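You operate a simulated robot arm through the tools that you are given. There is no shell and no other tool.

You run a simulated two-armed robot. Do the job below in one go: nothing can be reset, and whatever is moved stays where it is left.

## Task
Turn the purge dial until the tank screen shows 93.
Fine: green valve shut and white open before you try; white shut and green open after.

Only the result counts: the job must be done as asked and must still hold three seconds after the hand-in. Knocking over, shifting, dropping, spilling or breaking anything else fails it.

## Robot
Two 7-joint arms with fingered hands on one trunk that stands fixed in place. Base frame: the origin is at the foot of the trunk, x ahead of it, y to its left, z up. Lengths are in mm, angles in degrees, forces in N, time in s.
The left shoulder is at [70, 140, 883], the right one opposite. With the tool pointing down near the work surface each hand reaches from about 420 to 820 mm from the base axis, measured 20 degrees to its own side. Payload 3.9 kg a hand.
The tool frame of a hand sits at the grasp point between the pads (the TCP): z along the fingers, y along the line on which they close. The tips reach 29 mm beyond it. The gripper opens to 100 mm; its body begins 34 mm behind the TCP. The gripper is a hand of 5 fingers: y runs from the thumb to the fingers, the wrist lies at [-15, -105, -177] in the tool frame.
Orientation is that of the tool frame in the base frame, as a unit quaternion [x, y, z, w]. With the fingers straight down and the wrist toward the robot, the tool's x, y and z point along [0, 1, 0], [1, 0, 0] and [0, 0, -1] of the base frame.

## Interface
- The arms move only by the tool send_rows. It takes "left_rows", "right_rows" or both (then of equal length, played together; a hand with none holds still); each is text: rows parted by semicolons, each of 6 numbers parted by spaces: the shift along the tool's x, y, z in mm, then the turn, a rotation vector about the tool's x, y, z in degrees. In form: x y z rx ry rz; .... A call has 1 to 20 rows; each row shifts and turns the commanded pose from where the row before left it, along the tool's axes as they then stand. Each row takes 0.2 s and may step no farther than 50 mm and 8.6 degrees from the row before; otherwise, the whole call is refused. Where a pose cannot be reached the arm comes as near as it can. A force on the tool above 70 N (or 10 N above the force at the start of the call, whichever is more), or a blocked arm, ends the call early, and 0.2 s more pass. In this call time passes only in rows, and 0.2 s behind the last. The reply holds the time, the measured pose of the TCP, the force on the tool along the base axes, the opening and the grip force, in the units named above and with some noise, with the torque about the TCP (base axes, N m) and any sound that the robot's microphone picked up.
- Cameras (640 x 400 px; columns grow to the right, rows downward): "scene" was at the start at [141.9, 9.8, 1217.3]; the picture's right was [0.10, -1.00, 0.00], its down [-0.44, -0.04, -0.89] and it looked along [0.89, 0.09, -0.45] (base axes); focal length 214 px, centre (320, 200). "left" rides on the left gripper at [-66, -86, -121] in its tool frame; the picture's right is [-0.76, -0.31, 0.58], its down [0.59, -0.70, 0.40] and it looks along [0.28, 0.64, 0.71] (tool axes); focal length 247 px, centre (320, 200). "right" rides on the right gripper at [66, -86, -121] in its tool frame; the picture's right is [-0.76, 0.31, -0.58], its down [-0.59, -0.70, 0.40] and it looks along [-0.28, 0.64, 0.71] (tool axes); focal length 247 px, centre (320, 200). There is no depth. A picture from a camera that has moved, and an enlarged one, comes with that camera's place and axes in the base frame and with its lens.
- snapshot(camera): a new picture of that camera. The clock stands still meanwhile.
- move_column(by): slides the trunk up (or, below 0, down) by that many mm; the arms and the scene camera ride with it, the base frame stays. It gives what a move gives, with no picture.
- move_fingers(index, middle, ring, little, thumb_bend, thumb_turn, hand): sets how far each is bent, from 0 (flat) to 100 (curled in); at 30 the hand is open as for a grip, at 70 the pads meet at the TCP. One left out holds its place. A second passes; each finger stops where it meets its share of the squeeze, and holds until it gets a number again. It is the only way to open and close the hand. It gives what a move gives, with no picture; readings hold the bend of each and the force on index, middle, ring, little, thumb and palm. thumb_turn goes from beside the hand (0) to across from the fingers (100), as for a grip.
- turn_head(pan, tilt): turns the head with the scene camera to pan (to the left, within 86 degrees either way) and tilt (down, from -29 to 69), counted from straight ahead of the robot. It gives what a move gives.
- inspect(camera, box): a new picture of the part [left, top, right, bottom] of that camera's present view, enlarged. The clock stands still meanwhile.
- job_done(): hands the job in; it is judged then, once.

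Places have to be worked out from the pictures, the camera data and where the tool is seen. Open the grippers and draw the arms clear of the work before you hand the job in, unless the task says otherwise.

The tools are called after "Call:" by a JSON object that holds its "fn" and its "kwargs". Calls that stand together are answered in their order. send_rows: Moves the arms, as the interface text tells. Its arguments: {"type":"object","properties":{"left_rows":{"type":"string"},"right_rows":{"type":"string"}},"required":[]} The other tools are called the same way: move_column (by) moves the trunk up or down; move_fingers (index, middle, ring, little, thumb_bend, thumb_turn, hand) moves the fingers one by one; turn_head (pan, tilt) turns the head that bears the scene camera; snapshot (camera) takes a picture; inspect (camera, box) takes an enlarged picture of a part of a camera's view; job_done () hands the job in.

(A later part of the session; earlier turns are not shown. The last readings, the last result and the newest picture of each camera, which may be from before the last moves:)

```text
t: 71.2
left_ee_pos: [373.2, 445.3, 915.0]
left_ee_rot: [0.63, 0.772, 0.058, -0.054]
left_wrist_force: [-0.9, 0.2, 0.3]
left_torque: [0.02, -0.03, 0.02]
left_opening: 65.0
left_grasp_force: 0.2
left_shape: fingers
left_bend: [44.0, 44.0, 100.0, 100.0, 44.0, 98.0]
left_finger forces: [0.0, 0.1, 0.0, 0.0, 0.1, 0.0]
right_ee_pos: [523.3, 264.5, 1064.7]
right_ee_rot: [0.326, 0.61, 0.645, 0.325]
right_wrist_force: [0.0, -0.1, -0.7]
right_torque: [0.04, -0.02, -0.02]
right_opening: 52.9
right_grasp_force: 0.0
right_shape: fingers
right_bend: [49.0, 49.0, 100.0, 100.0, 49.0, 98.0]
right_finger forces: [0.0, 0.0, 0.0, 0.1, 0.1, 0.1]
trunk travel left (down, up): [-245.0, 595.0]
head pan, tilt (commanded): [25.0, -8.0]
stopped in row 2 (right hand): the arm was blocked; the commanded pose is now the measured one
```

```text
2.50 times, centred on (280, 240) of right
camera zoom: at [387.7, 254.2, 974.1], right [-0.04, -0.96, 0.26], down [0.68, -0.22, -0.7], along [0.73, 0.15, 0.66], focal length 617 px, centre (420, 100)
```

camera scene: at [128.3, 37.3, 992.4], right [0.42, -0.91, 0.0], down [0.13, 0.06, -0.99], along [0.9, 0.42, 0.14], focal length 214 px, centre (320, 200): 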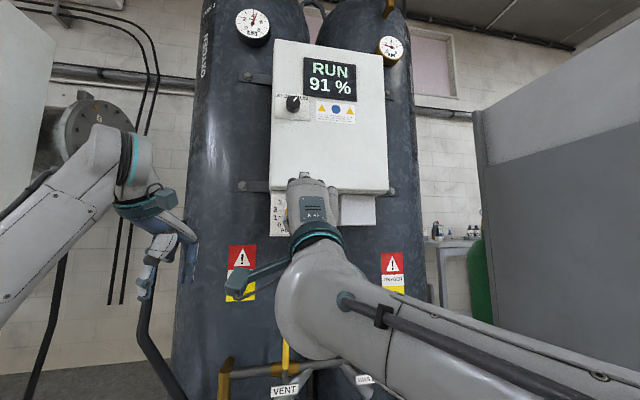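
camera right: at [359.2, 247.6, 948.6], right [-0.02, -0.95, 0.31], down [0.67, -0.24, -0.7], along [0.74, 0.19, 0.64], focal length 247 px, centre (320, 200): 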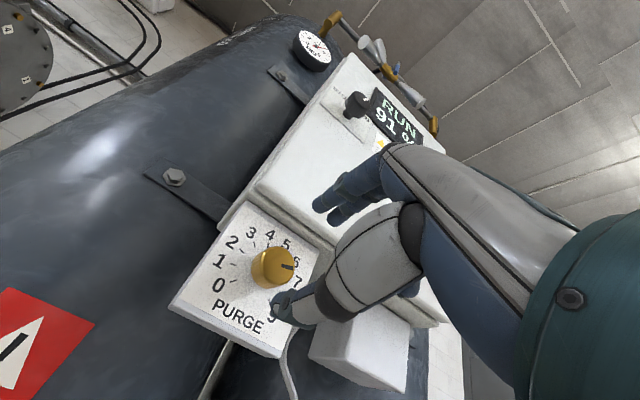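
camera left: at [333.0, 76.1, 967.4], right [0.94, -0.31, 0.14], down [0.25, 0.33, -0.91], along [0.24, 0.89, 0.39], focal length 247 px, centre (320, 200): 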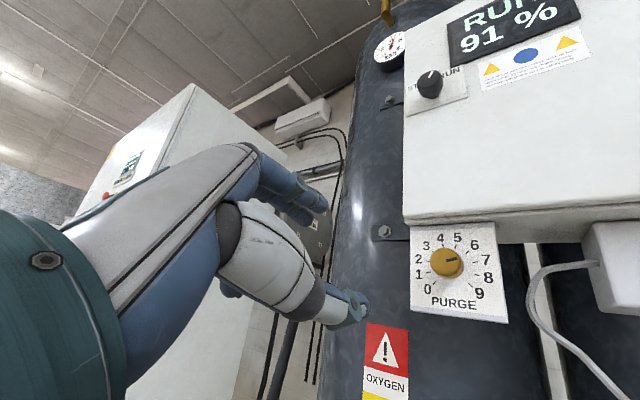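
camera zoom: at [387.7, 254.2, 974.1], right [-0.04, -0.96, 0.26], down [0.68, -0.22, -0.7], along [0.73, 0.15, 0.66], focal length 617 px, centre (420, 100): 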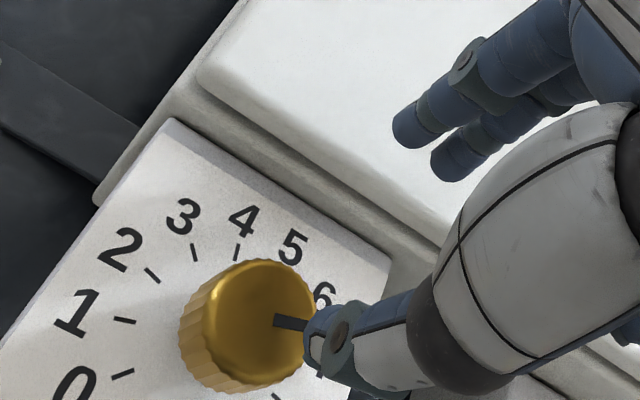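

The arm stopped as blocked and the hand was thrown about 34 mm upward, with no force on the tool. I look at what it may have met before doing anything else.

Call:
{"fn": "snapshot", "kwargs": {"camera": "scene"}}

Call:
{"fn": "snapshot", "kwargs": {"camera": "right"}}

Call:
{"fn": "snapshot", "kwargs": {"camera": "left"}}

```text
taken
camera scene: at [128.1, 36.8, 992.4], right [0.42, -0.91, 0.0], down [0.13, 0.06, -0.99], along [0.9, 0.42, 0.14], focal length 214 px, centre (320, 200)
```

scene: 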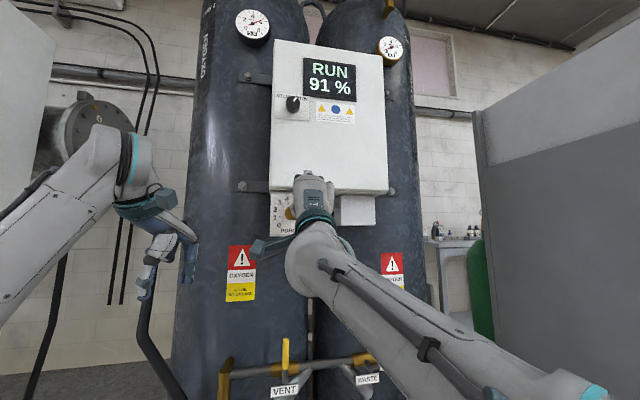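

```text
taken
camera right: at [387.7, 254.2, 974.1], right [-0.04, -0.96, 0.26], down [0.68, -0.22, -0.7], along [0.73, 0.15, 0.66], focal length 247 px, centre (320, 200)
```

right: 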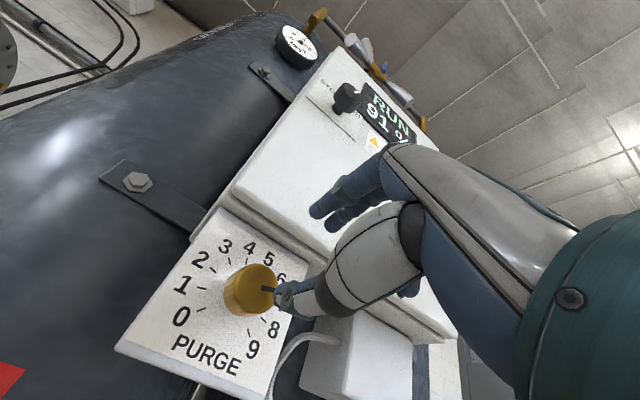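

```text
taken
camera left: at [303.6, 344.9, 1023.8], right [-0.16, -0.7, -0.7], down [-0.81, 0.49, -0.32], along [0.56, 0.52, -0.65], focal length 247 px, centre (320, 200)
```

left: 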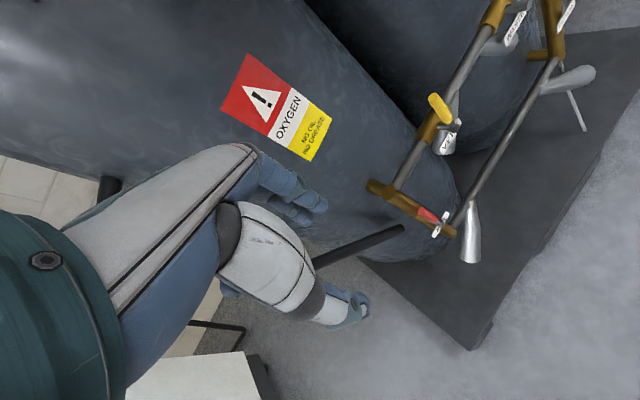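

The arm only swung to another elbow posture: no contact force shows, the dial still points at 7 and the screen reads 91. I back off 30 mm, straighten the hand and line it up with the knob again.

Call:
{"fn": "send_rows", "kwargs": {"right_rows": "0 0 -15 0 0 0; 0 0 -15 2.5 0.9 -1.4; 7 -17 0 0 0 0; 7 -16 0 0 0 0"}}

Call:
{"fn": "snapshot", "kwargs": {"camera": "scene"}}

Call:
{"fn": "snapshot", "kwargs": {"camera": "right"}}

```text
t: 72.2
left_ee_pos: [374.6, 444.1, 916.4]
left_ee_rot: [0.631, 0.772, 0.059, -0.054]
left_wrist_force: [0.2, 0.0, -0.1]
left_torque: [0.03, -0.01, 0.0]
left_opening: 65.2
left_grasp_force: 0.1
left_shape: fingers
left_bend: [44.0, 44.0, 100.0, 100.0, 44.0, 98.0]
left_finger forces: [0.1, 0.0, 0.1, 0.0, 0.0, 0.0]
right_ee_pos: [488.2, 264.3, 1024.0]
right_ee_rot: [0.318, 0.634, 0.629, 0.319]
right_wrist_force: [0.8, 0.2, 0.0]
right_torque: [0.0, 0.01, -0.02]
right_opening: 53.0
right_grasp_force: 0.0
right_shape: fingers
right_bend: [49.0, 49.0, 100.0, 100.0, 49.0, 98.0]
right_finger forces: [0.0, 0.0, 0.0, 0.0, 0.0, 0.1]
trunk travel left (down, up): [-245.0, 595.0]
head pan, tilt (commanded): [25.0, -8.0]
```

```text
taken
camera scene: at [128.3, 37.3, 992.4], right [0.42, -0.91, 0.0], down [0.13, 0.06, -0.99], along [0.9, 0.42, 0.14], focal length 214 px, centre (320, 200)
```

scene: 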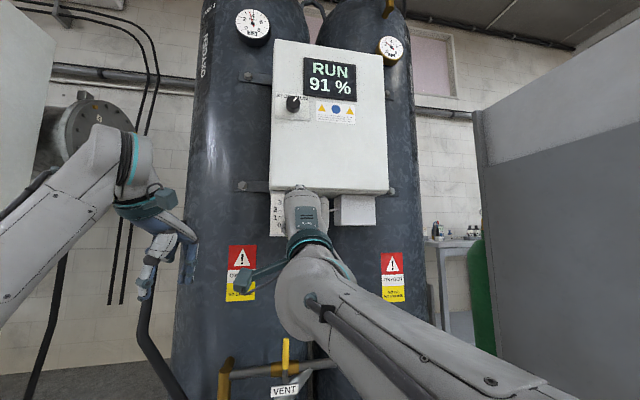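

```text
taken
camera right: at [352.4, 245.3, 939.7], right [-0.02, -0.95, 0.31], down [0.67, -0.24, -0.7], along [0.74, 0.2, 0.64], focal length 247 px, centre (320, 200)
```

right: 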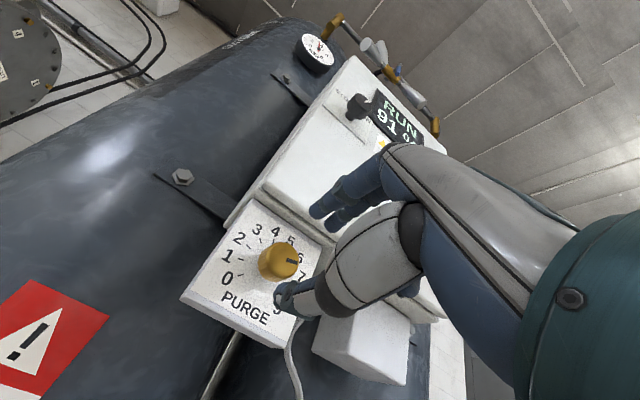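

The hand is back at [488, 264, 1024] facing the knob. I advance again in smaller steps with a slight correction and check the pose.

Call:
{"fn": "send_rows", "kwargs": {"right_rows": "1.5 1 8 0 0 0; 1.5 1 8 0 0 0; 0 0 8 0 0 0"}}

Call:
{"fn": "inspect", "kwargs": {"camera": "right", "box": [180, 160, 380, 320]}}

```text
t: 73.0
left_ee_pos: [374.6, 445.2, 916.1]
left_ee_rot: [0.63, 0.772, 0.058, -0.055]
left_wrist_force: [0.6, -0.6, 0.2]
left_torque: [-0.03, -0.01, -0.01]
left_opening: 64.9
left_grasp_force: 0.1
left_shape: fingers
left_bend: [44.0, 44.0, 100.0, 100.0, 44.0, 98.0]
left_finger forces: [0.0, 0.0, 0.0, 0.0, 0.0, 0.0]
right_ee_pos: [507.3, 281.9, 1027.1]
right_ee_rot: [0.318, 0.634, 0.628, 0.32]
right_wrist_force: [-0.7, 0.0, -0.8]
right_torque: [-0.02, 0.0, 0.02]
right_opening: 52.5
right_grasp_force: 0.1
right_shape: fingers
right_bend: [49.0, 49.0, 100.0, 100.0, 49.0, 98.0]
right_finger forces: [0.0, 0.0, 0.1, 0.0, 0.0, 0.0]
trunk travel left (down, up): [-245.0, 595.0]
head pan, tilt (commanded): [25.0, -8.0]
```

```text
2.50 times, centred on (280, 240) of right
camera zoom: at [370.5, 262.4, 941.5], right [-0.02, -0.95, 0.31], down [0.67, -0.24, -0.7], along [0.74, 0.2, 0.64], focal length 617 px, centre (420, 100)
```

zoom: 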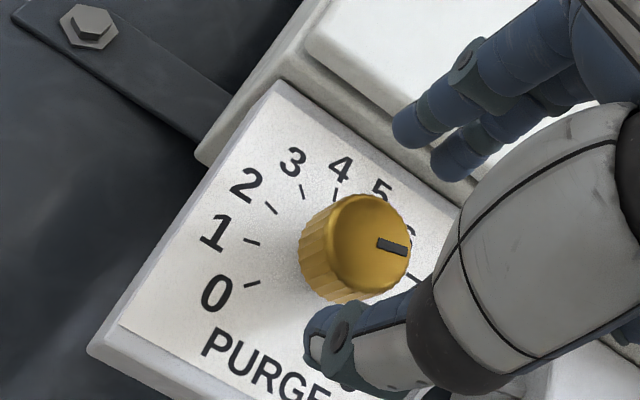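

Aligned again, about 40–45 mm from the grasp distance. I advance 8 mm at a time.

Call:
{"fn": "send_rows", "kwargs": {"right_rows": "0 0 8 0 0 0"}}

Call:
{"fn": "send_rows", "kwargs": {"right_rows": "0 0 7 0 0 0"}}

Call:
{"fn": "inspect", "kwargs": {"camera": "right", "box": [180, 160, 380, 320]}}

```text
t: 73.4
left_ee_pos: [373.7, 444.5, 916.4]
left_ee_rot: [0.63, 0.773, 0.059, -0.055]
left_wrist_force: [-0.9, 0.2, -0.2]
left_torque: [-0.02, 0.02, -0.02]
left_opening: 65.1
left_grasp_force: 0.2
left_shape: fingers
left_bend: [44.0, 44.0, 100.0, 100.0, 44.0, 98.0]
left_finger forces: [0.0, 0.0, 0.1, 0.0, 0.0, 0.0]
right_ee_pos: [509.8, 276.0, 1040.6]
right_ee_rot: [0.32, 0.626, 0.636, 0.32]
right_wrist_force: [0.0, 0.3, -0.1]
right_torque: [0.02, 0.0, 0.01]
right_opening: 53.0
right_grasp_force: 0.0
right_shape: fingers
right_bend: [49.0, 49.0, 100.0, 100.0, 49.0, 98.0]
right_finger forces: [0.1, 0.1, 0.0, 0.0, 0.0, 0.0]
trunk travel left (down, up): [-245.0, 595.0]
head pan, tilt (commanded): [25.0, -8.0]
```

```text
t: 74.0
left_ee_pos: [374.8, 444.1, 915.3]
left_ee_rot: [0.63, 0.772, 0.058, -0.055]
left_wrist_force: [1.0, -0.9, -0.8]
left_torque: [0.03, -0.01, -0.01]
left_opening: 65.1
left_grasp_force: 0.2
left_shape: fingers
left_bend: [44.0, 44.0, 100.0, 100.0, 44.0, 98.0]
left_finger forces: [0.0, 0.1, 0.0, 0.0, 0.1, 0.1]
right_ee_pos: [513.9, 264.4, 1059.5]
right_ee_rot: [0.322, 0.614, 0.646, 0.32]
right_wrist_force: [-0.5, 0.3, 0.2]
right_torque: [0.0, -0.02, 0.01]
right_opening: 52.6
right_grasp_force: 0.1
right_shape: fingers
right_bend: [49.0, 49.0, 100.0, 100.0, 49.0, 98.0]
right_finger forces: [0.0, 0.1, 0.1, 0.0, 0.0, 0.0]
trunk travel left (down, up): [-245.0, 595.0]
head pan, tilt (commanded): [25.0, -8.0]
stopped in row 1 (right hand): the arm was blocked; the commanded pose is now the measured one
```

```text
2.50 times, centred on (280, 240) of right
camera zoom: at [378.4, 251.2, 970.7], right [-0.03, -0.96, 0.27], down [0.68, -0.21, -0.7], along [0.73, 0.16, 0.66], focal length 617 px, centre (420, 100)
```

zoom: 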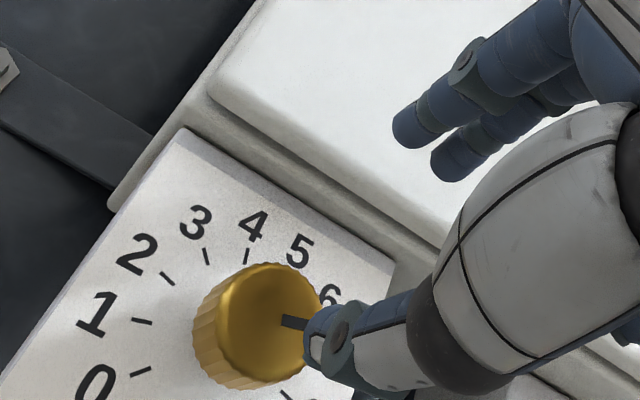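

Going further forward the arm drifts up without any contact force: it runs into a posture limit (elbow in front of the chest). I back off, realign, and roll the hand 30° so the forearm can come from the lower right.

Call:
{"fn": "send_rows", "kwargs": {"right_rows": "0 0 -15 0 0 0; 0 0 -15 2.2 0 -1.3; 6 -16 0 0 0 0; 6 -16 0 0 0 0; 0 0 0 0 0 -7.5; 0 0 0 0 0 -7.5; 0 0 0 0 0 -7.5; 0 0 0 0 0 -7.5"}}

Call:
{"fn": "snapshot", "kwargs": {"camera": "scene"}}

Call:
{"fn": "snapshot", "kwargs": {"camera": "right"}}

```text
t: 75.8
left_ee_pos: [374.1, 444.1, 915.8]
left_ee_rot: [0.63, 0.773, 0.058, -0.055]
left_wrist_force: [0.2, -0.6, 0.2]
left_torque: [0.01, -0.06, -0.03]
left_opening: 65.1
left_grasp_force: 0.1
left_shape: fingers
left_bend: [44.0, 44.0, 100.0, 100.0, 44.0, 98.0]
left_finger forces: [0.0, 0.0, 0.0, 0.0, 0.0, 0.0]
right_ee_pos: [482.8, 261.7, 1021.4]
right_ee_rot: [0.144, 0.694, 0.523, 0.473]
right_wrist_force: [0.7, 0.6, -0.3]
right_torque: [0.03, 0.04, -0.02]
right_opening: 52.6
right_grasp_force: 0.1
right_shape: fingers
right_bend: [49.0, 49.0, 100.0, 100.0, 49.0, 98.0]
right_finger forces: [0.0, 0.1, 0.0, 0.0, 0.1, 0.0]
trunk travel left (down, up): [-245.0, 595.0]
head pan, tilt (commanded): [25.0, -8.0]
```

```text
taken
camera scene: at [128.2, 37.1, 992.4], right [0.42, -0.91, 0.0], down [0.13, 0.06, -0.99], along [0.9, 0.42, 0.14], focal length 214 px, centre (320, 200)
```

scene: 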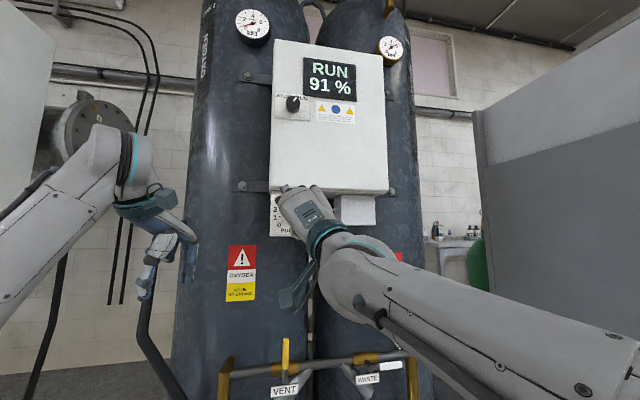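

```text
taken
camera right: at [375.7, 201.1, 915.3], right [-0.17, -0.74, 0.65], down [0.83, -0.46, -0.31], along [0.53, 0.49, 0.69], focal length 247 px, centre (320, 200)
```

right: 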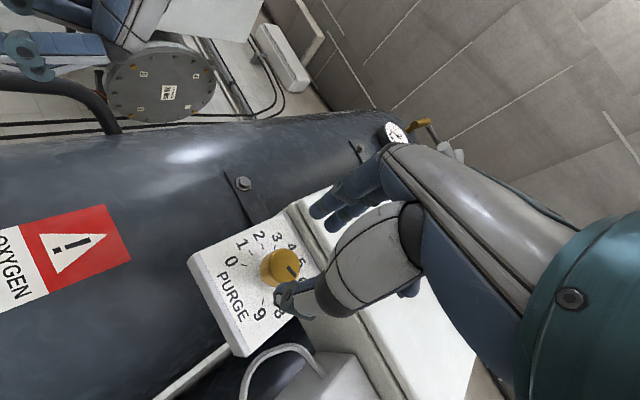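

The rolled pose is reached well. Combining views, I put the knob at U≈71, z≈1028, its face at depth ≈ 627, so I shift slightly and advance 40 mm, checking the pose.

Call:
{"fn": "send_rows", "kwargs": {"right_rows": "-4.7 5.5 10 0 0 0; 0 0 10 0 0 0; 0 0 10 0 0 0; 0 0 10 0 0 0"}}

Call:
{"fn": "inspect", "kwargs": {"camera": "right", "box": [180, 160, 380, 320]}}

Call:
{"fn": "inspect", "kwargs": {"camera": "scene", "box": [240, 140, 400, 260]}}

```text
t: 76.8
left_ee_pos: [373.4, 444.6, 915.6]
left_ee_rot: [0.63, 0.772, 0.059, -0.055]
left_wrist_force: [-0.3, 0.0, 0.1]
left_torque: [0.0, -0.02, 0.0]
left_opening: 65.3
left_grasp_force: 0.1
left_shape: fingers
left_bend: [44.0, 44.0, 100.0, 100.0, 44.0, 98.0]
left_finger forces: [0.1, 0.1, 0.0, 0.2, 0.0, 0.1]
right_ee_pos: [515.4, 283.8, 1028.1]
right_ee_rot: [0.145, 0.694, 0.524, 0.473]
right_wrist_force: [0.1, 0.1, 0.0]
right_torque: [-0.01, 0.02, -0.01]
right_opening: 52.9
right_grasp_force: 0.1
right_shape: fingers
right_bend: [49.0, 49.0, 100.0, 100.0, 49.0, 98.0]
right_finger forces: [0.0, 0.0, 0.0, 0.0, 0.0, 0.0]
trunk travel left (down, up): [-245.0, 595.0]
head pan, tilt (commanded): [25.0, -8.0]
```

```text
2.50 times, centred on (280, 240) of right
camera zoom: at [408.2, 224.1, 922.0], right [-0.17, -0.74, 0.65], down [0.83, -0.46, -0.31], along [0.53, 0.49, 0.69], focal length 617 px, centre (420, 100)
```

zoom: 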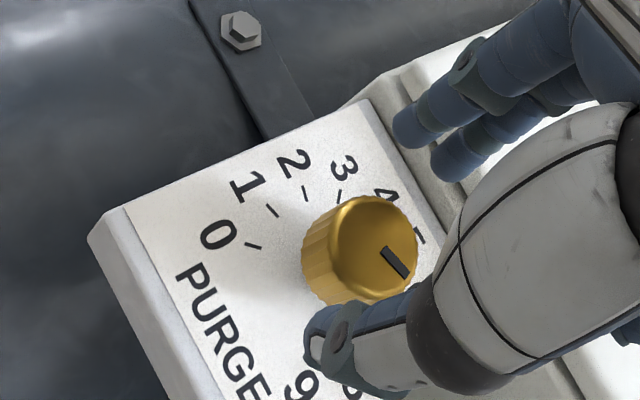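

```text
3.33 times, centred on (320, 200) of scene
camera zoom: at [128.3, 37.2, 992.4], right [0.42, -0.91, 0.0], down [0.13, 0.06, -0.99], along [0.9, 0.42, 0.14], focal length 715 px, centre (320, 200)
```

zoom: 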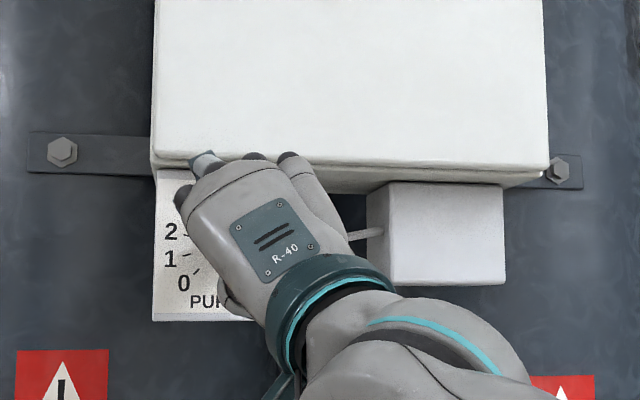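

Pose tracks well; by the knob's apparent size its face is about 39 mm ahead. I advance 17 mm more with a small lateral correction.

Call:
{"fn": "send_rows", "kwargs": {"right_rows": "-1 0 8 0 0 0; -1 0 9 0 0 0"}}

Call:
{"fn": "inspect", "kwargs": {"camera": "right", "box": [180, 160, 380, 320]}}

```text
t: 77.4
left_ee_pos: [375.2, 445.9, 916.0]
left_ee_rot: [0.63, 0.773, 0.058, -0.055]
left_wrist_force: [-0.1, 0.9, 0.6]
left_torque: [-0.01, -0.01, -0.07]
left_opening: 65.4
left_grasp_force: 0.0
left_shape: fingers
left_bend: [44.0, 44.0, 100.0, 100.0, 44.0, 98.0]
left_finger forces: [0.1, 0.0, 0.0, 0.0, 0.1, 0.0]
right_ee_pos: [528.8, 291.1, 1032.1]
right_ee_rot: [0.146, 0.693, 0.523, 0.474]
right_wrist_force: [-0.4, -0.6, -0.4]
right_torque: [0.02, -0.01, -0.04]
right_opening: 52.9
right_grasp_force: 0.1
right_shape: fingers
right_bend: [49.0, 49.0, 100.0, 100.0, 49.0, 98.0]
right_finger forces: [0.0, 0.0, 0.0, 0.1, 0.0, 0.1]
trunk travel left (down, up): [-245.0, 595.0]
head pan, tilt (commanded): [25.0, -8.0]
```

```text
2.50 times, centred on (280, 240) of right
camera zoom: at [422.9, 231.7, 924.1], right [-0.17, -0.74, 0.65], down [0.83, -0.46, -0.31], along [0.53, 0.48, 0.69], focal length 617 px, centre (420, 100)
```

zoom: 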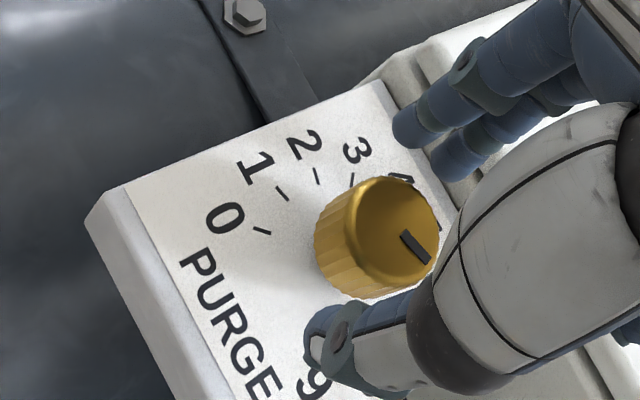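

The knob sits centred between the fingertips and thumb. I advance 11 mm more.

Call:
{"fn": "send_rows", "kwargs": {"right_rows": "0 -1 6 0 0 0; 0 -1 5 0 0 0"}}

Call:
{"fn": "inspect", "kwargs": {"camera": "right", "box": [180, 160, 380, 320]}}

```text
t: 78.2
left_ee_pos: [373.2, 443.6, 914.9]
left_ee_rot: [0.63, 0.772, 0.057, -0.055]
left_wrist_force: [-0.2, 0.0, 0.4]
left_torque: [-0.03, -0.01, -0.02]
left_opening: 65.1
left_grasp_force: 0.1
left_shape: fingers
left_bend: [44.0, 44.0, 100.0, 100.0, 44.0, 98.0]
left_finger forces: [0.1, 0.1, 0.1, 0.0, 0.0, 0.1]
right_ee_pos: [534.7, 270.2, 1063.4]
right_ee_rot: [0.154, 0.674, 0.537, 0.483]
right_wrist_force: [0.0, -0.6, -0.2]
right_torque: [0.02, 0.02, -0.02]
right_opening: 53.1
right_grasp_force: 0.1
right_shape: fingers
right_bend: [49.0, 49.0, 100.0, 100.0, 49.0, 98.0]
right_finger forces: [0.1, 0.0, 0.0, 0.0, 0.1, 0.0]
trunk travel left (down, up): [-245.0, 595.0]
head pan, tilt (commanded): [25.0, -8.0]
stopped in row 2 (right hand): the arm was blocked; the commanded pose is now the measured one
```

```text
2.50 times, centred on (280, 240) of right
camera zoom: at [430.4, 217.1, 951.4], right [-0.2, -0.77, 0.61], down [0.83, -0.46, -0.31], along [0.52, 0.45, 0.73], focal length 617 px, centre (420, 100)
```

zoom: 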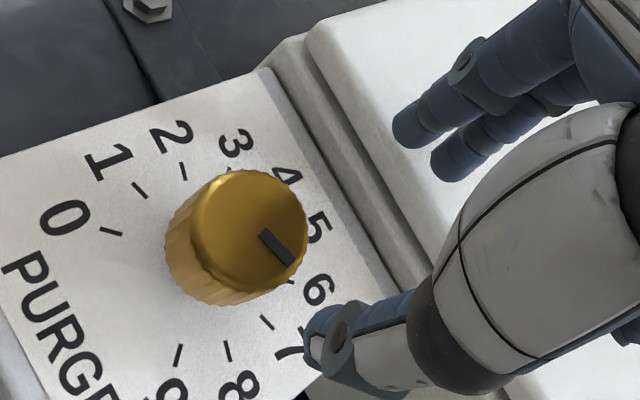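

Again the arm slid into a posture change (likely a wrist singularity, always when the arm line reaches about 36–37° elevation). I back off, lower the trunk by 50 and tilt the hand 10° downward to keep away from it.

Call:
{"fn": "send_rows", "kwargs": {"right_rows": "0 0 -20 0 0 0; 0 0 -20 0 0 0"}}

Call:
{"fn": "move_column", "kwargs": {"by": -50}}

Call:
{"fn": "send_rows", "kwargs": {"right_rows": "5.1 12.8 4 0 0 0; 5.1 12.8 4 0 0 0; 0 0 0 5.2 3.5 -0.5; 0 0 0 5.2 3.5 -0.5"}}

Call:
{"fn": "snapshot", "kwargs": {"camera": "right"}}

Call:
{"fn": "snapshot", "kwargs": {"camera": "scene"}}

```text
t: 78.8
left_ee_pos: [374.1, 445.6, 916.3]
left_ee_rot: [0.63, 0.772, 0.058, -0.055]
left_wrist_force: [0.7, 0.7, -0.3]
left_torque: [-0.02, 0.01, -0.02]
left_opening: 65.0
left_grasp_force: 0.0
left_shape: fingers
left_bend: [44.0, 44.0, 100.0, 100.0, 44.0, 98.0]
left_finger forces: [0.0, 0.0, 0.1, 0.1, 0.0, 0.0]
right_ee_pos: [501.7, 251.9, 1057.0]
right_ee_rot: [0.152, 0.676, 0.536, 0.481]
right_wrist_force: [0.7, 0.6, 0.7]
right_torque: [-0.02, 0.0, 0.0]
right_opening: 52.7
right_grasp_force: 0.1
right_shape: fingers
right_bend: [49.0, 49.0, 100.0, 100.0, 49.0, 98.0]
right_finger forces: [0.0, 0.0, 0.0, 0.0, 0.0, 0.0]
trunk travel left (down, up): [-245.0, 595.0]
head pan, tilt (commanded): [25.0, -8.0]
```

```text
t: 79.7
left_ee_pos: [374.2, 444.2, 864.9]
left_ee_rot: [0.63, 0.772, 0.058, -0.055]
left_wrist_force: [-0.2, 0.4, 0.5]
left_torque: [0.02, -0.03, 0.01]
left_opening: 65.2
left_grasp_force: 0.0
left_shape: fingers
left_bend: [44.0, 44.0, 100.0, 100.0, 44.0, 98.0]
left_finger forces: [0.0, 0.1, 0.0, 0.1, 0.0, 0.0]
right_ee_pos: [500.0, 251.0, 1008.8]
right_ee_rot: [0.151, 0.676, 0.536, 0.483]
right_wrist_force: [-0.3, 0.2, 0.9]
right_torque: [0.0, 0.01, 0.02]
right_opening: 52.8
right_grasp_force: 0.1
right_shape: fingers
right_bend: [49.0, 49.0, 100.0, 100.0, 49.0, 98.0]
right_finger forces: [0.0, 0.0, 0.0, 0.1, 0.0, 0.0]
trunk travel left (down, up): [-195.0, 645.0]
head pan, tilt (commanded): [25.0, -8.0]
```

```text
t: 80.7
left_ee_pos: [373.7, 445.4, 866.2]
left_ee_rot: [0.63, 0.772, 0.058, -0.055]
left_wrist_force: [0.2, -0.1, -0.3]
left_torque: [0.01, 0.01, 0.01]
left_opening: 65.2
left_grasp_force: 0.1
left_shape: fingers
left_bend: [44.0, 44.0, 100.0, 100.0, 44.0, 98.0]
left_finger forces: [0.1, 0.0, 0.1, 0.0, 0.0, 0.0]
right_ee_pos: [495.2, 272.6, 1026.3]
right_ee_rot: [0.156, 0.751, 0.477, 0.429]
right_wrist_force: [0.1, -0.3, 1.1]
right_torque: [-0.01, -0.01, 0.0]
right_opening: 52.9
right_grasp_force: 0.2
right_shape: fingers
right_bend: [49.0, 49.0, 100.0, 100.0, 49.0, 98.0]
right_finger forces: [0.0, 0.1, 0.0, 0.1, 0.0, 0.0]
trunk travel left (down, up): [-195.0, 645.0]
head pan, tilt (commanded): [25.0, -8.0]
```

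```text
taken
camera right: at [375.3, 202.6, 942.2], right [-0.07, -0.67, 0.74], down [0.78, -0.5, -0.38], along [0.62, 0.55, 0.56], focal length 247 px, centre (320, 200)
```

right: 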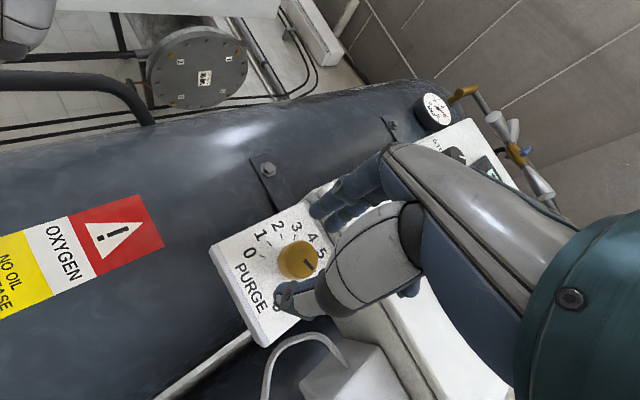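

```text
taken
camera scene: at [128.2, 37.1, 942.4], right [0.42, -0.91, 0.0], down [0.13, 0.06, -0.99], along [0.9, 0.42, 0.14], focal length 214 px, centre (320, 200)
```

scene: 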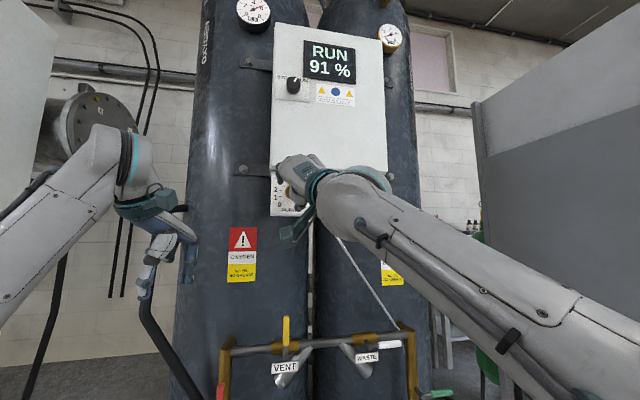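

The hand now tilts 10° down at [495, 273, 1026]; the knob's axis is at about U 72, z 1027, face depth 624. I advance 30 mm along the normal and check that the arm tracks.

Call:
{"fn": "send_rows", "kwargs": {"right_rows": "-5.2 0.9 9.5 0 0 0; -0.9 1.5 9.8 0 0 0; -0.9 1.5 9.8 0 0 0"}}

Call:
{"fn": "inspect", "kwargs": {"camera": "right", "box": [200, 160, 400, 320]}}

```text
t: 81.7
left_ee_pos: [373.4, 443.8, 866.1]
left_ee_rot: [0.63, 0.773, 0.058, -0.054]
left_wrist_force: [0.1, 0.4, -0.4]
left_torque: [0.01, 0.02, 0.01]
left_opening: 64.9
left_grasp_force: 0.0
left_shape: fingers
left_bend: [44.0, 44.0, 100.0, 100.0, 44.0, 98.0]
left_finger forces: [0.0, 0.0, 0.1, 0.0, 0.1, 0.0]
right_ee_pos: [546.9, 194.0, 1074.8]
right_ee_rot: [0.207, 0.718, 0.498, 0.439]
right_wrist_force: [0.3, 0.4, 1.3]
right_torque: [0.02, 0.0, -0.02]
right_opening: 52.9
right_grasp_force: 0.0
right_shape: fingers
right_bend: [49.0, 49.0, 100.0, 100.0, 49.0, 98.0]
right_finger forces: [0.0, 0.1, 0.1, 0.0, 0.0, 0.1]
right hand out of reach, approached as far as the arm can: row 3
trunk travel left (down, up): [-195.0, 645.0]
head pan, tilt (commanded): [25.0, -8.0]
stopped in row 3 (right hand): the arm was blocked; the commanded pose is now the measured one
```

```text
2.50 times, centred on (300, 240) of right
camera zoom: at [422.1, 142.3, 984.4], right [-0.13, -0.74, 0.67], down [0.74, -0.51, -0.43], along [0.66, 0.44, 0.61], focal length 617 px, centre (370, 100)
```

zoom: 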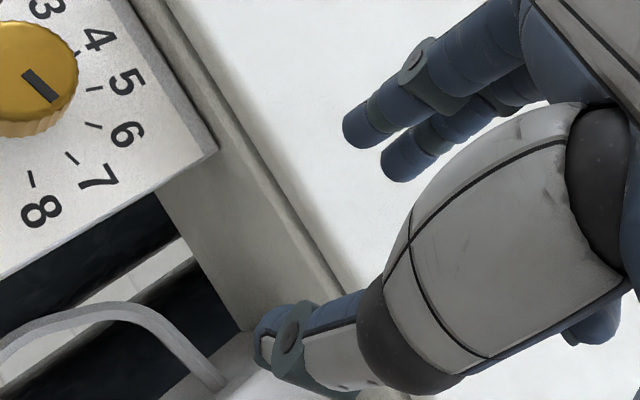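

Now it reports out of reach: the arm was simply stretching straight, so the shoulder must come nearer in height, not lower. I draw the hand back from the panel first and look.

Call:
{"fn": "send_rows", "kwargs": {"right_rows": "0 0 -20 0 0 0; 0 0 -25 0 0 0; 0 0 -25 0 0 0"}}

Call:
{"fn": "snapshot", "kwargs": {"camera": "scene"}}

Call:
{"fn": "snapshot", "kwargs": {"camera": "right"}}

```text
t: 82.5
left_ee_pos: [374.1, 444.4, 865.3]
left_ee_rot: [0.63, 0.772, 0.058, -0.055]
left_wrist_force: [0.6, -0.7, -0.3]
left_torque: [0.01, 0.03, 0.01]
left_opening: 65.3
left_grasp_force: 0.0
left_shape: fingers
left_bend: [44.0, 44.0, 100.0, 100.0, 44.0, 98.0]
left_finger forces: [0.0, 0.0, 0.0, 0.1, 0.0, 0.1]
right_ee_pos: [486.5, 160.1, 1082.4]
right_ee_rot: [0.204, 0.72, 0.498, 0.438]
right_wrist_force: [0.1, 0.2, -0.7]
right_torque: [0.0, 0.0, 0.02]
right_opening: 52.8
right_grasp_force: 0.0
right_shape: fingers
right_bend: [49.0, 49.0, 100.0, 100.0, 49.0, 98.0]
right_finger forces: [0.0, 0.0, 0.0, 0.1, 0.0, 0.0]
trunk travel left (down, up): [-195.0, 645.0]
head pan, tilt (commanded): [25.0, -8.0]
```

```text
taken
camera scene: at [128.1, 37.2, 942.4], right [0.42, -0.91, 0.0], down [0.13, 0.06, -0.99], along [0.9, 0.42, 0.14], focal length 214 px, centre (320, 200)
```

scene: 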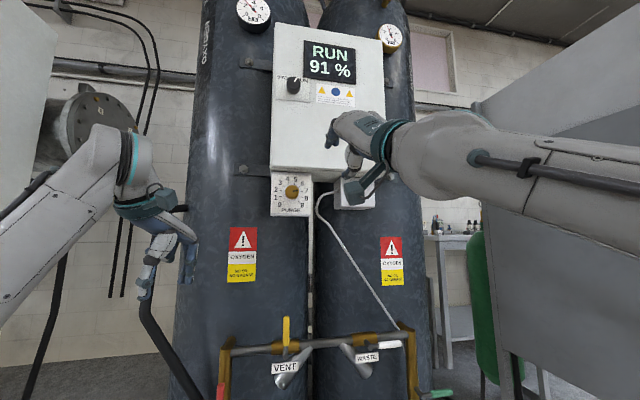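

```text
taken
camera right: at [361.9, 107.9, 991.6], right [-0.12, -0.73, 0.67], down [0.75, -0.51, -0.43], along [0.65, 0.45, 0.61], focal length 247 px, centre (320, 200)
```

right: 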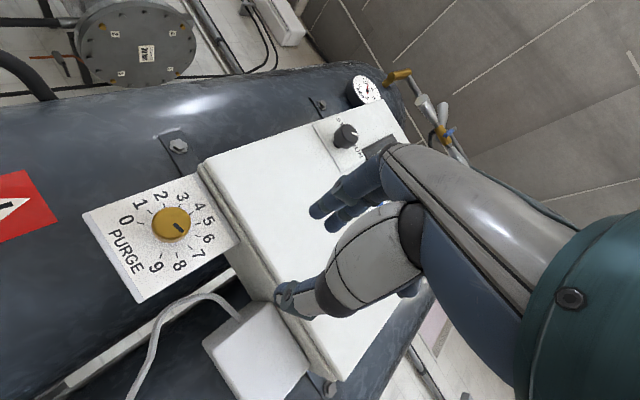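

The dial is unobstructed in the scene view now, still at 7 and 91 %. I zoom in to fix its location better.

Call:
{"fn": "inspect", "kwargs": {"camera": "scene", "box": [250, 140, 350, 230]}}

Call:
{"fn": "inspect", "kwargs": {"camera": "right", "box": [70, 150, 270, 320]}}

```text
4.44 times, centred on (300, 185) of scene
camera zoom: at [128.1, 37.2, 942.4], right [0.42, -0.91, 0.0], down [0.13, 0.06, -0.99], along [0.9, 0.42, 0.14], focal length 953 px, centre (409, 267)
```

zoom: 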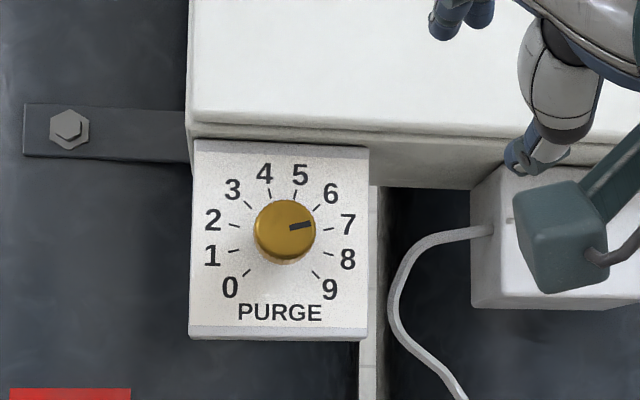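

```text
2.35 times, centred on (170, 235) of right
camera zoom: at [361.9, 107.9, 991.6], right [-0.12, -0.73, 0.67], down [0.75, -0.51, -0.43], along [0.65, 0.45, 0.61], focal length 581 px, centre (673, 118)
```

zoom: 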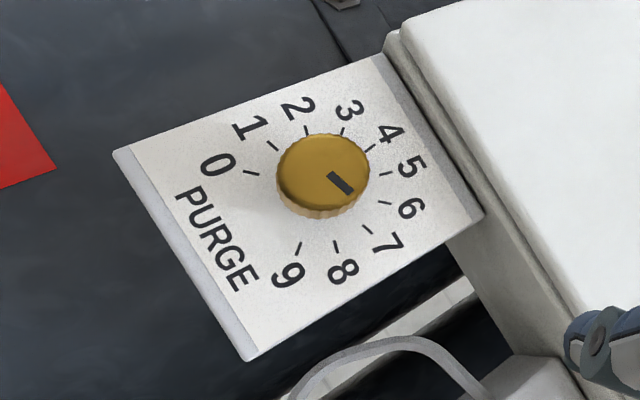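

Both views now agree: knob face centre at about [548, 305, 1031]. I lower the hand a little, then raise the trunk 200 so the arm needn't stretch.

Call:
{"fn": "send_rows", "kwargs": {"right_rows": "14.3 -29.9 4 0 0 0; 14.3 -29.9 4 0 0 0; 14.3 -29.9 4 0 0 0"}}

Call:
{"fn": "move_column", "kwargs": {"by": 200}}

Call:
{"fn": "snapshot", "kwargs": {"camera": "scene"}}

```text
t: 83.3
left_ee_pos: [373.6, 445.7, 866.0]
left_ee_rot: [0.63, 0.773, 0.058, -0.055]
left_wrist_force: [0.5, -0.2, 0.8]
left_torque: [-0.03, 0.02, 0.01]
left_opening: 65.1
left_grasp_force: 0.0
left_shape: fingers
left_bend: [44.0, 44.0, 100.0, 100.0, 44.0, 98.0]
left_finger forces: [0.0, 0.0, 0.1, 0.1, 0.0, 0.0]
right_ee_pos: [486.3, 161.2, 981.4]
right_ee_rot: [0.204, 0.72, 0.498, 0.439]
right_wrist_force: [-0.6, 0.6, 0.0]
right_torque: [0.0, -0.06, -0.03]
right_opening: 52.7
right_grasp_force: 0.0
right_shape: fingers
right_bend: [49.0, 49.0, 100.0, 100.0, 49.0, 98.0]
right_finger forces: [0.0, 0.1, 0.0, 0.0, 0.0, 0.0]
trunk travel left (down, up): [-195.0, 645.0]
head pan, tilt (commanded): [25.0, -8.0]
```

```text
t: 85.5
left_ee_pos: [374.5, 445.6, 1065.8]
left_ee_rot: [0.63, 0.773, 0.058, -0.054]
left_wrist_force: [0.0, 0.3, 0.1]
left_torque: [-0.02, 0.03, 0.02]
left_opening: 65.0
left_grasp_force: 0.1
left_shape: fingers
left_bend: [44.0, 44.0, 100.0, 100.0, 44.0, 98.0]
left_finger forces: [0.0, 0.0, 0.0, 0.0, 0.1, 0.1]
right_ee_pos: [486.5, 160.7, 1182.2]
right_ee_rot: [0.203, 0.72, 0.498, 0.438]
right_wrist_force: [-0.6, 0.1, 0.0]
right_torque: [-0.01, 0.01, 0.02]
right_opening: 53.3
right_grasp_force: 0.0
right_shape: fingers
right_bend: [49.0, 49.0, 100.0, 100.0, 49.0, 98.0]
right_finger forces: [0.0, 0.0, 0.0, 0.0, 0.0, 0.0]
trunk travel left (down, up): [-395.0, 445.0]
head pan, tilt (commanded): [25.0, -8.0]
```

```text
taken
camera scene: at [128.3, 37.3, 1142.3], right [0.42, -0.91, 0.0], down [0.13, 0.06, -0.99], along [0.9, 0.42, 0.14], focal length 214 px, centre (320, 200)
```

scene: 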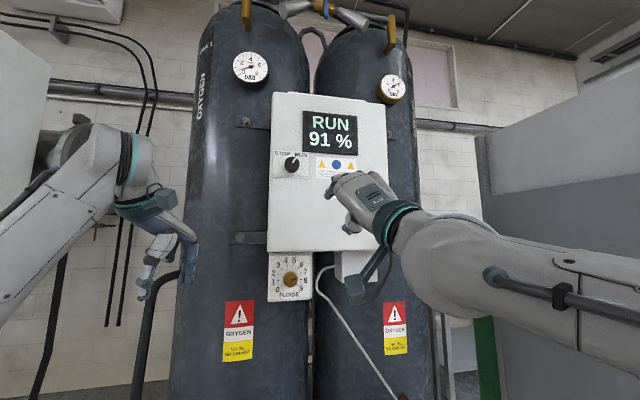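

The shoulder is at 753 now. I move the hand down-left to stand 100 mm in front of the knob and straighten its axis along the normal.

Call:
{"fn": "send_rows", "kwargs": {"right_rows": "34.4 -24.2 11.3 0 0 0; 34.4 -24.2 11.3 0 0 0; 34.4 -24.2 11.3 0 0 0; 34.4 -24.2 11.3 0 0 0; 0 0 0 -3.8 0 -2.5; 0 0 0 -3.8 0 -2.5"}}

Call:
{"fn": "snapshot", "kwargs": {"camera": "right"}}

Call:
{"fn": "snapshot", "kwargs": {"camera": "scene"}}

```text
t: 86.9
left_ee_pos: [374.0, 445.9, 1064.9]
left_ee_rot: [0.63, 0.773, 0.058, -0.055]
left_wrist_force: [0.7, 0.3, -0.1]
left_torque: [0.01, 0.02, 0.02]
left_opening: 65.2
left_grasp_force: 0.1
left_shape: fingers
left_bend: [44.0, 44.0, 100.0, 100.0, 44.0, 98.0]
left_finger forces: [0.0, 0.1, 0.1, 0.0, 0.0, 0.0]
right_ee_pos: [463.6, 244.8, 1029.5]
right_ee_rot: [0.142, 0.694, 0.524, 0.474]
right_wrist_force: [0.5, -0.4, -0.2]
right_torque: [-0.03, -0.01, -0.02]
right_opening: 52.9
right_grasp_force: 0.0
right_shape: fingers
right_bend: [49.0, 49.0, 100.0, 100.0, 49.0, 98.0]
right_finger forces: [0.0, 0.0, 0.0, 0.0, 0.0, 0.1]
trunk travel left (down, up): [-395.0, 445.0]
head pan, tilt (commanded): [25.0, -8.0]
```

```text
taken
camera right: at [358.5, 185.2, 922.8], right [-0.17, -0.74, 0.65], down [0.83, -0.46, -0.31], along [0.53, 0.49, 0.69], focal length 247 px, centre (320, 200)
```

right: 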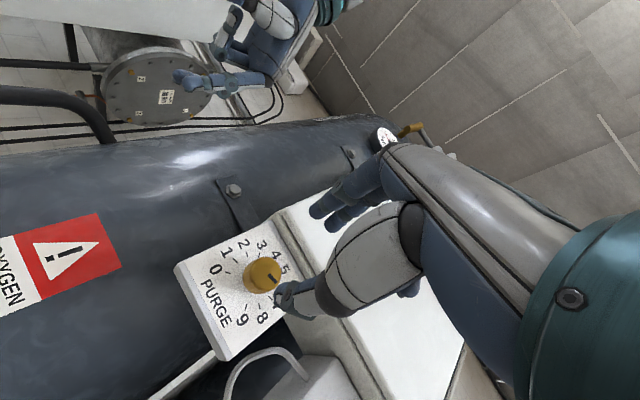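

```text
taken
camera scene: at [128.4, 37.4, 1142.4], right [0.42, -0.91, 0.0], down [0.13, 0.06, -0.99], along [0.9, 0.42, 0.14], focal length 214 px, centre (320, 200)
```

scene: 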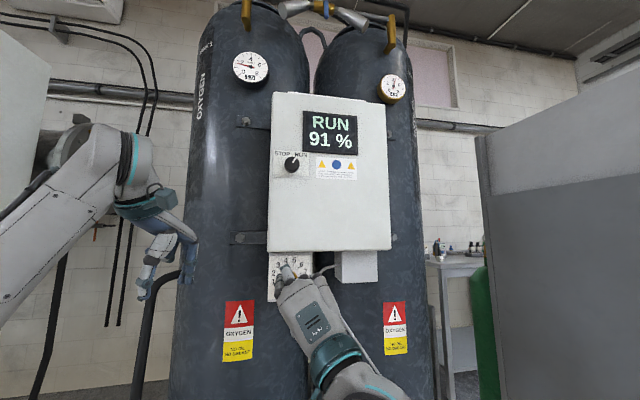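

The arm tracks exactly now, 103 mm before the knob face and nearly on its axis. I advance 60 mm and check.

Call:
{"fn": "send_rows", "kwargs": {"right_rows": "-1.4 0.9 15 0 0 0; 0 0 15 0 0 0; 0 0 15 0 0 0; 0 0 15 0 0 0"}}

Call:
{"fn": "inspect", "kwargs": {"camera": "right", "box": [180, 160, 380, 320]}}

Call:
{"fn": "inspect", "kwargs": {"camera": "scene", "box": [240, 220, 400, 340]}}

```text
t: 87.9
left_ee_pos: [374.4, 445.8, 1064.9]
left_ee_rot: [0.63, 0.772, 0.058, -0.054]
left_wrist_force: [0.0, -1.0, 0.5]
left_torque: [-0.03, -0.01, -0.02]
left_opening: 65.3
left_grasp_force: 0.0
left_shape: fingers
left_bend: [44.0, 44.0, 100.0, 100.0, 44.0, 98.0]
left_finger forces: [0.0, 0.0, 0.0, 0.0, 0.0, 0.0]
right_ee_pos: [513.4, 280.5, 1031.7]
right_ee_rot: [0.142, 0.694, 0.524, 0.473]
right_wrist_force: [0.4, 0.9, -0.2]
right_torque: [-0.05, -0.02, -0.04]
right_opening: 52.6
right_grasp_force: 0.0
right_shape: fingers
right_bend: [49.0, 49.0, 100.0, 100.0, 49.0, 98.0]
right_finger forces: [0.1, 0.0, 0.0, 0.0, 0.0, 0.1]
trunk travel left (down, up): [-395.0, 445.0]
head pan, tilt (commanded): [25.0, -8.0]
```

```text
2.50 times, centred on (280, 240) of right
camera zoom: at [407.2, 220.0, 924.8], right [-0.17, -0.74, 0.65], down [0.83, -0.46, -0.31], along [0.53, 0.49, 0.69], focal length 617 px, centre (420, 100)
```

zoom: 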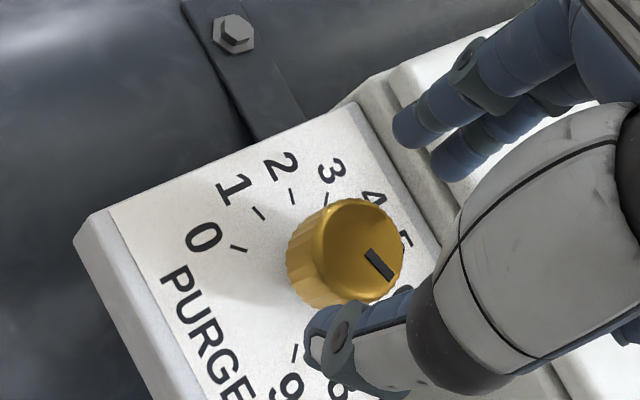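

```text
3.33 times, centred on (320, 280) of scene
camera zoom: at [128.4, 37.4, 1142.4], right [0.42, -0.91, 0.0], down [0.13, 0.06, -0.99], along [0.9, 0.42, 0.14], focal length 715 px, centre (320, -67)
```

zoom: 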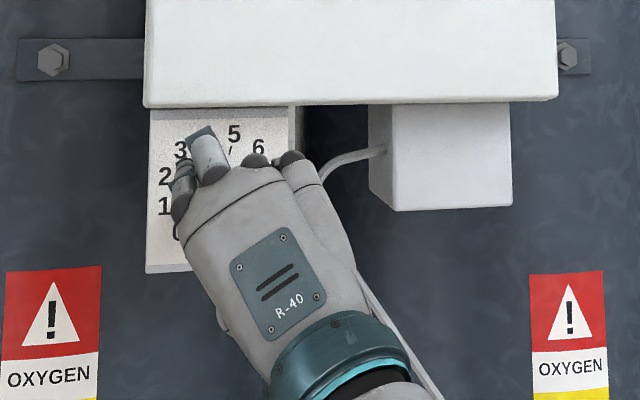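

The knob is centred on the hand's axis and the arm holds its pose. I advance 20 mm more.

Call:
{"fn": "send_rows", "kwargs": {"right_rows": "0 -0.5 10 0 0 0; 0 -0.5 10 0 0 0"}}

Call:
{"fn": "inspect", "kwargs": {"camera": "right", "box": [180, 160, 380, 320]}}

```text
t: 88.5
left_ee_pos: [374.0, 444.9, 1066.9]
left_ee_rot: [0.631, 0.772, 0.059, -0.056]
left_wrist_force: [0.2, 0.1, -0.7]
left_torque: [0.0, 0.0, -0.03]
left_opening: 65.2
left_grasp_force: 0.0
left_shape: fingers
left_bend: [44.0, 44.0, 100.0, 100.0, 44.0, 98.0]
left_finger forces: [0.0, 0.0, 0.0, 0.0, 0.1, 0.1]
right_ee_pos: [530.5, 291.3, 1030.9]
right_ee_rot: [0.142, 0.693, 0.525, 0.473]
right_wrist_force: [0.7, -0.1, 0.5]
right_torque: [-0.02, -0.03, 0.03]
right_opening: 52.7
right_grasp_force: 0.0
right_shape: fingers
right_bend: [49.0, 49.0, 100.0, 100.0, 49.0, 98.0]
right_finger forces: [0.0, 0.1, 0.1, 0.1, 0.1, 0.0]
trunk travel left (down, up): [-395.0, 445.0]
head pan, tilt (commanded): [25.0, -8.0]
```

```text
2.50 times, centred on (280, 240) of right
camera zoom: at [424.0, 230.9, 924.0], right [-0.17, -0.74, 0.65], down [0.83, -0.46, -0.31], along [0.53, 0.49, 0.69], focal length 617 px, centre (420, 100)
```

zoom: 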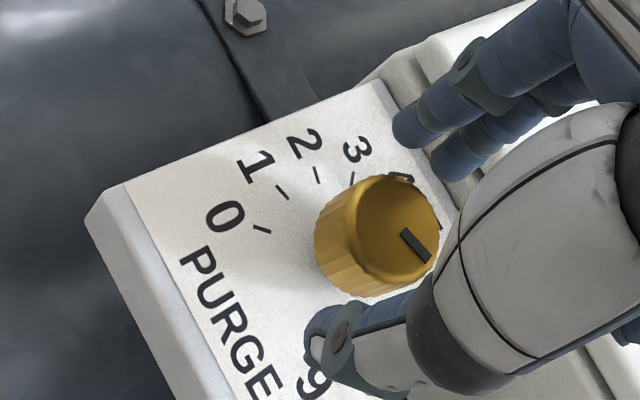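

Still centred, about 22 mm to go to the face by my estimate. I advance 9 mm so the fingertips overlap the knob.

Call:
{"fn": "send_rows", "kwargs": {"right_rows": "0 -0.3 5 0 0 0; 0 -0.3 4 0 0 0"}}

Call:
{"fn": "inspect", "kwargs": {"camera": "right", "box": [180, 160, 380, 320]}}

Call:
{"fn": "inspect", "kwargs": {"camera": "scene", "box": [250, 230, 340, 320]}}

```text
t: 89.1
left_ee_pos: [374.4, 444.6, 1066.4]
left_ee_rot: [0.63, 0.773, 0.058, -0.055]
left_wrist_force: [0.5, -0.5, 0.3]
left_torque: [0.06, -0.01, -0.02]
left_opening: 65.0
left_grasp_force: 0.1
left_shape: fingers
left_bend: [44.0, 44.0, 100.0, 100.0, 44.0, 98.0]
left_finger forces: [0.0, 0.1, 0.0, 0.1, 0.1, 0.1]
right_ee_pos: [536.3, 296.1, 1029.5]
right_ee_rot: [0.143, 0.694, 0.525, 0.472]
right_wrist_force: [0.0, -1.2, -0.6]
right_torque: [-0.01, -0.02, -0.01]
right_opening: 52.7
right_grasp_force: 0.0
right_shape: fingers
right_bend: [49.0, 49.0, 100.0, 100.0, 49.0, 98.0]
right_finger forces: [0.0, 0.0, 0.0, 0.0, 0.0, 0.0]
trunk travel left (down, up): [-395.0, 445.0]
head pan, tilt (commanded): [25.0, -8.0]
```

```text
2.50 times, centred on (280, 240) of right
camera zoom: at [431.5, 235.8, 923.5], right [-0.17, -0.74, 0.65], down [0.83, -0.46, -0.31], along [0.53, 0.49, 0.69], focal length 617 px, centre (420, 100)
```

zoom: 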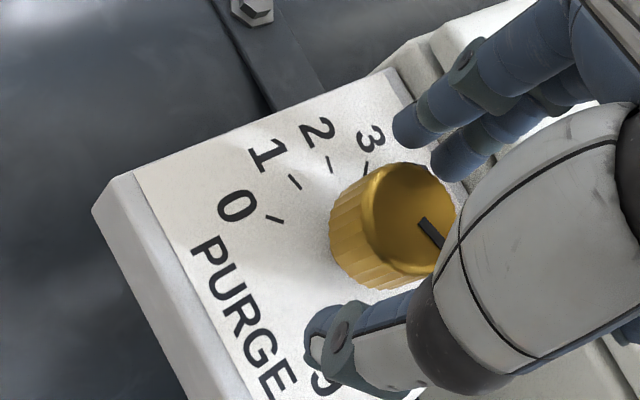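

```text
4.44 times, centred on (295, 275) of scene
camera zoom: at [128.3, 37.2, 1142.4], right [0.42, -0.91, 0.0], down [0.13, 0.06, -0.99], along [0.9, 0.42, 0.14], focal length 953 px, centre (431, -133)
```

zoom: 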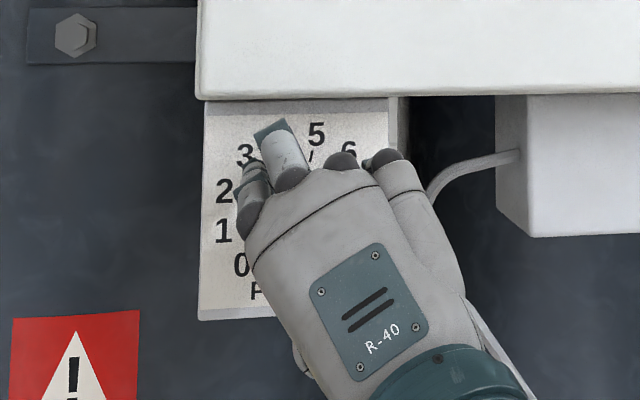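

The knob is centred between finger pads and thumb with about 12 mm overlap. I close index, middle and thumb gently onto it.

Call:
{"fn": "move_fingers", "kwargs": {"hand": "right", "index": 60, "middle": 60, "thumb_bend": 60}}

Call:
{"fn": "inspect", "kwargs": {"camera": "right", "box": [180, 160, 380, 320]}}

```text
t: 90.1
left_ee_pos: [373.8, 445.4, 1066.5]
left_ee_rot: [0.63, 0.773, 0.058, -0.055]
left_wrist_force: [0.0, -0.3, 0.1]
left_torque: [0.01, 0.0, 0.02]
left_opening: 65.2
left_grasp_force: 0.0
left_shape: fingers
left_bend: [44.0, 44.0, 100.0, 100.0, 44.0, 98.0]
left_finger forces: [0.0, 0.0, 0.0, 0.0, 0.1, 0.0]
right_ee_pos: [537.2, 297.4, 1031.1]
right_ee_rot: [0.142, 0.694, 0.525, 0.472]
right_wrist_force: [-0.4, 1.0, 2.2]
right_torque: [0.04, -0.04, 0.0]
right_opening: 28.4
right_grasp_force: 2.1
right_shape: fingers
right_bend: [58.0, 59.0, 100.0, 100.0, 59.0, 98.0]
right_finger forces: [1.3, 0.8, 0.0, 0.1, 0.4, 0.0]
trunk travel left (down, up): [-395.0, 445.0]
head pan, tilt (commanded): [25.0, -8.0]
```

```text
2.50 times, centred on (280, 240) of right
camera zoom: at [431.1, 235.9, 923.7], right [-0.17, -0.74, 0.65], down [0.83, -0.46, -0.31], along [0.53, 0.49, 0.69], focal length 617 px, centre (420, 100)
```

zoom: 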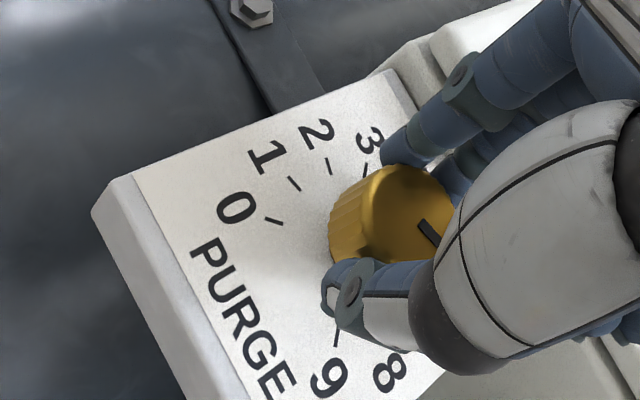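

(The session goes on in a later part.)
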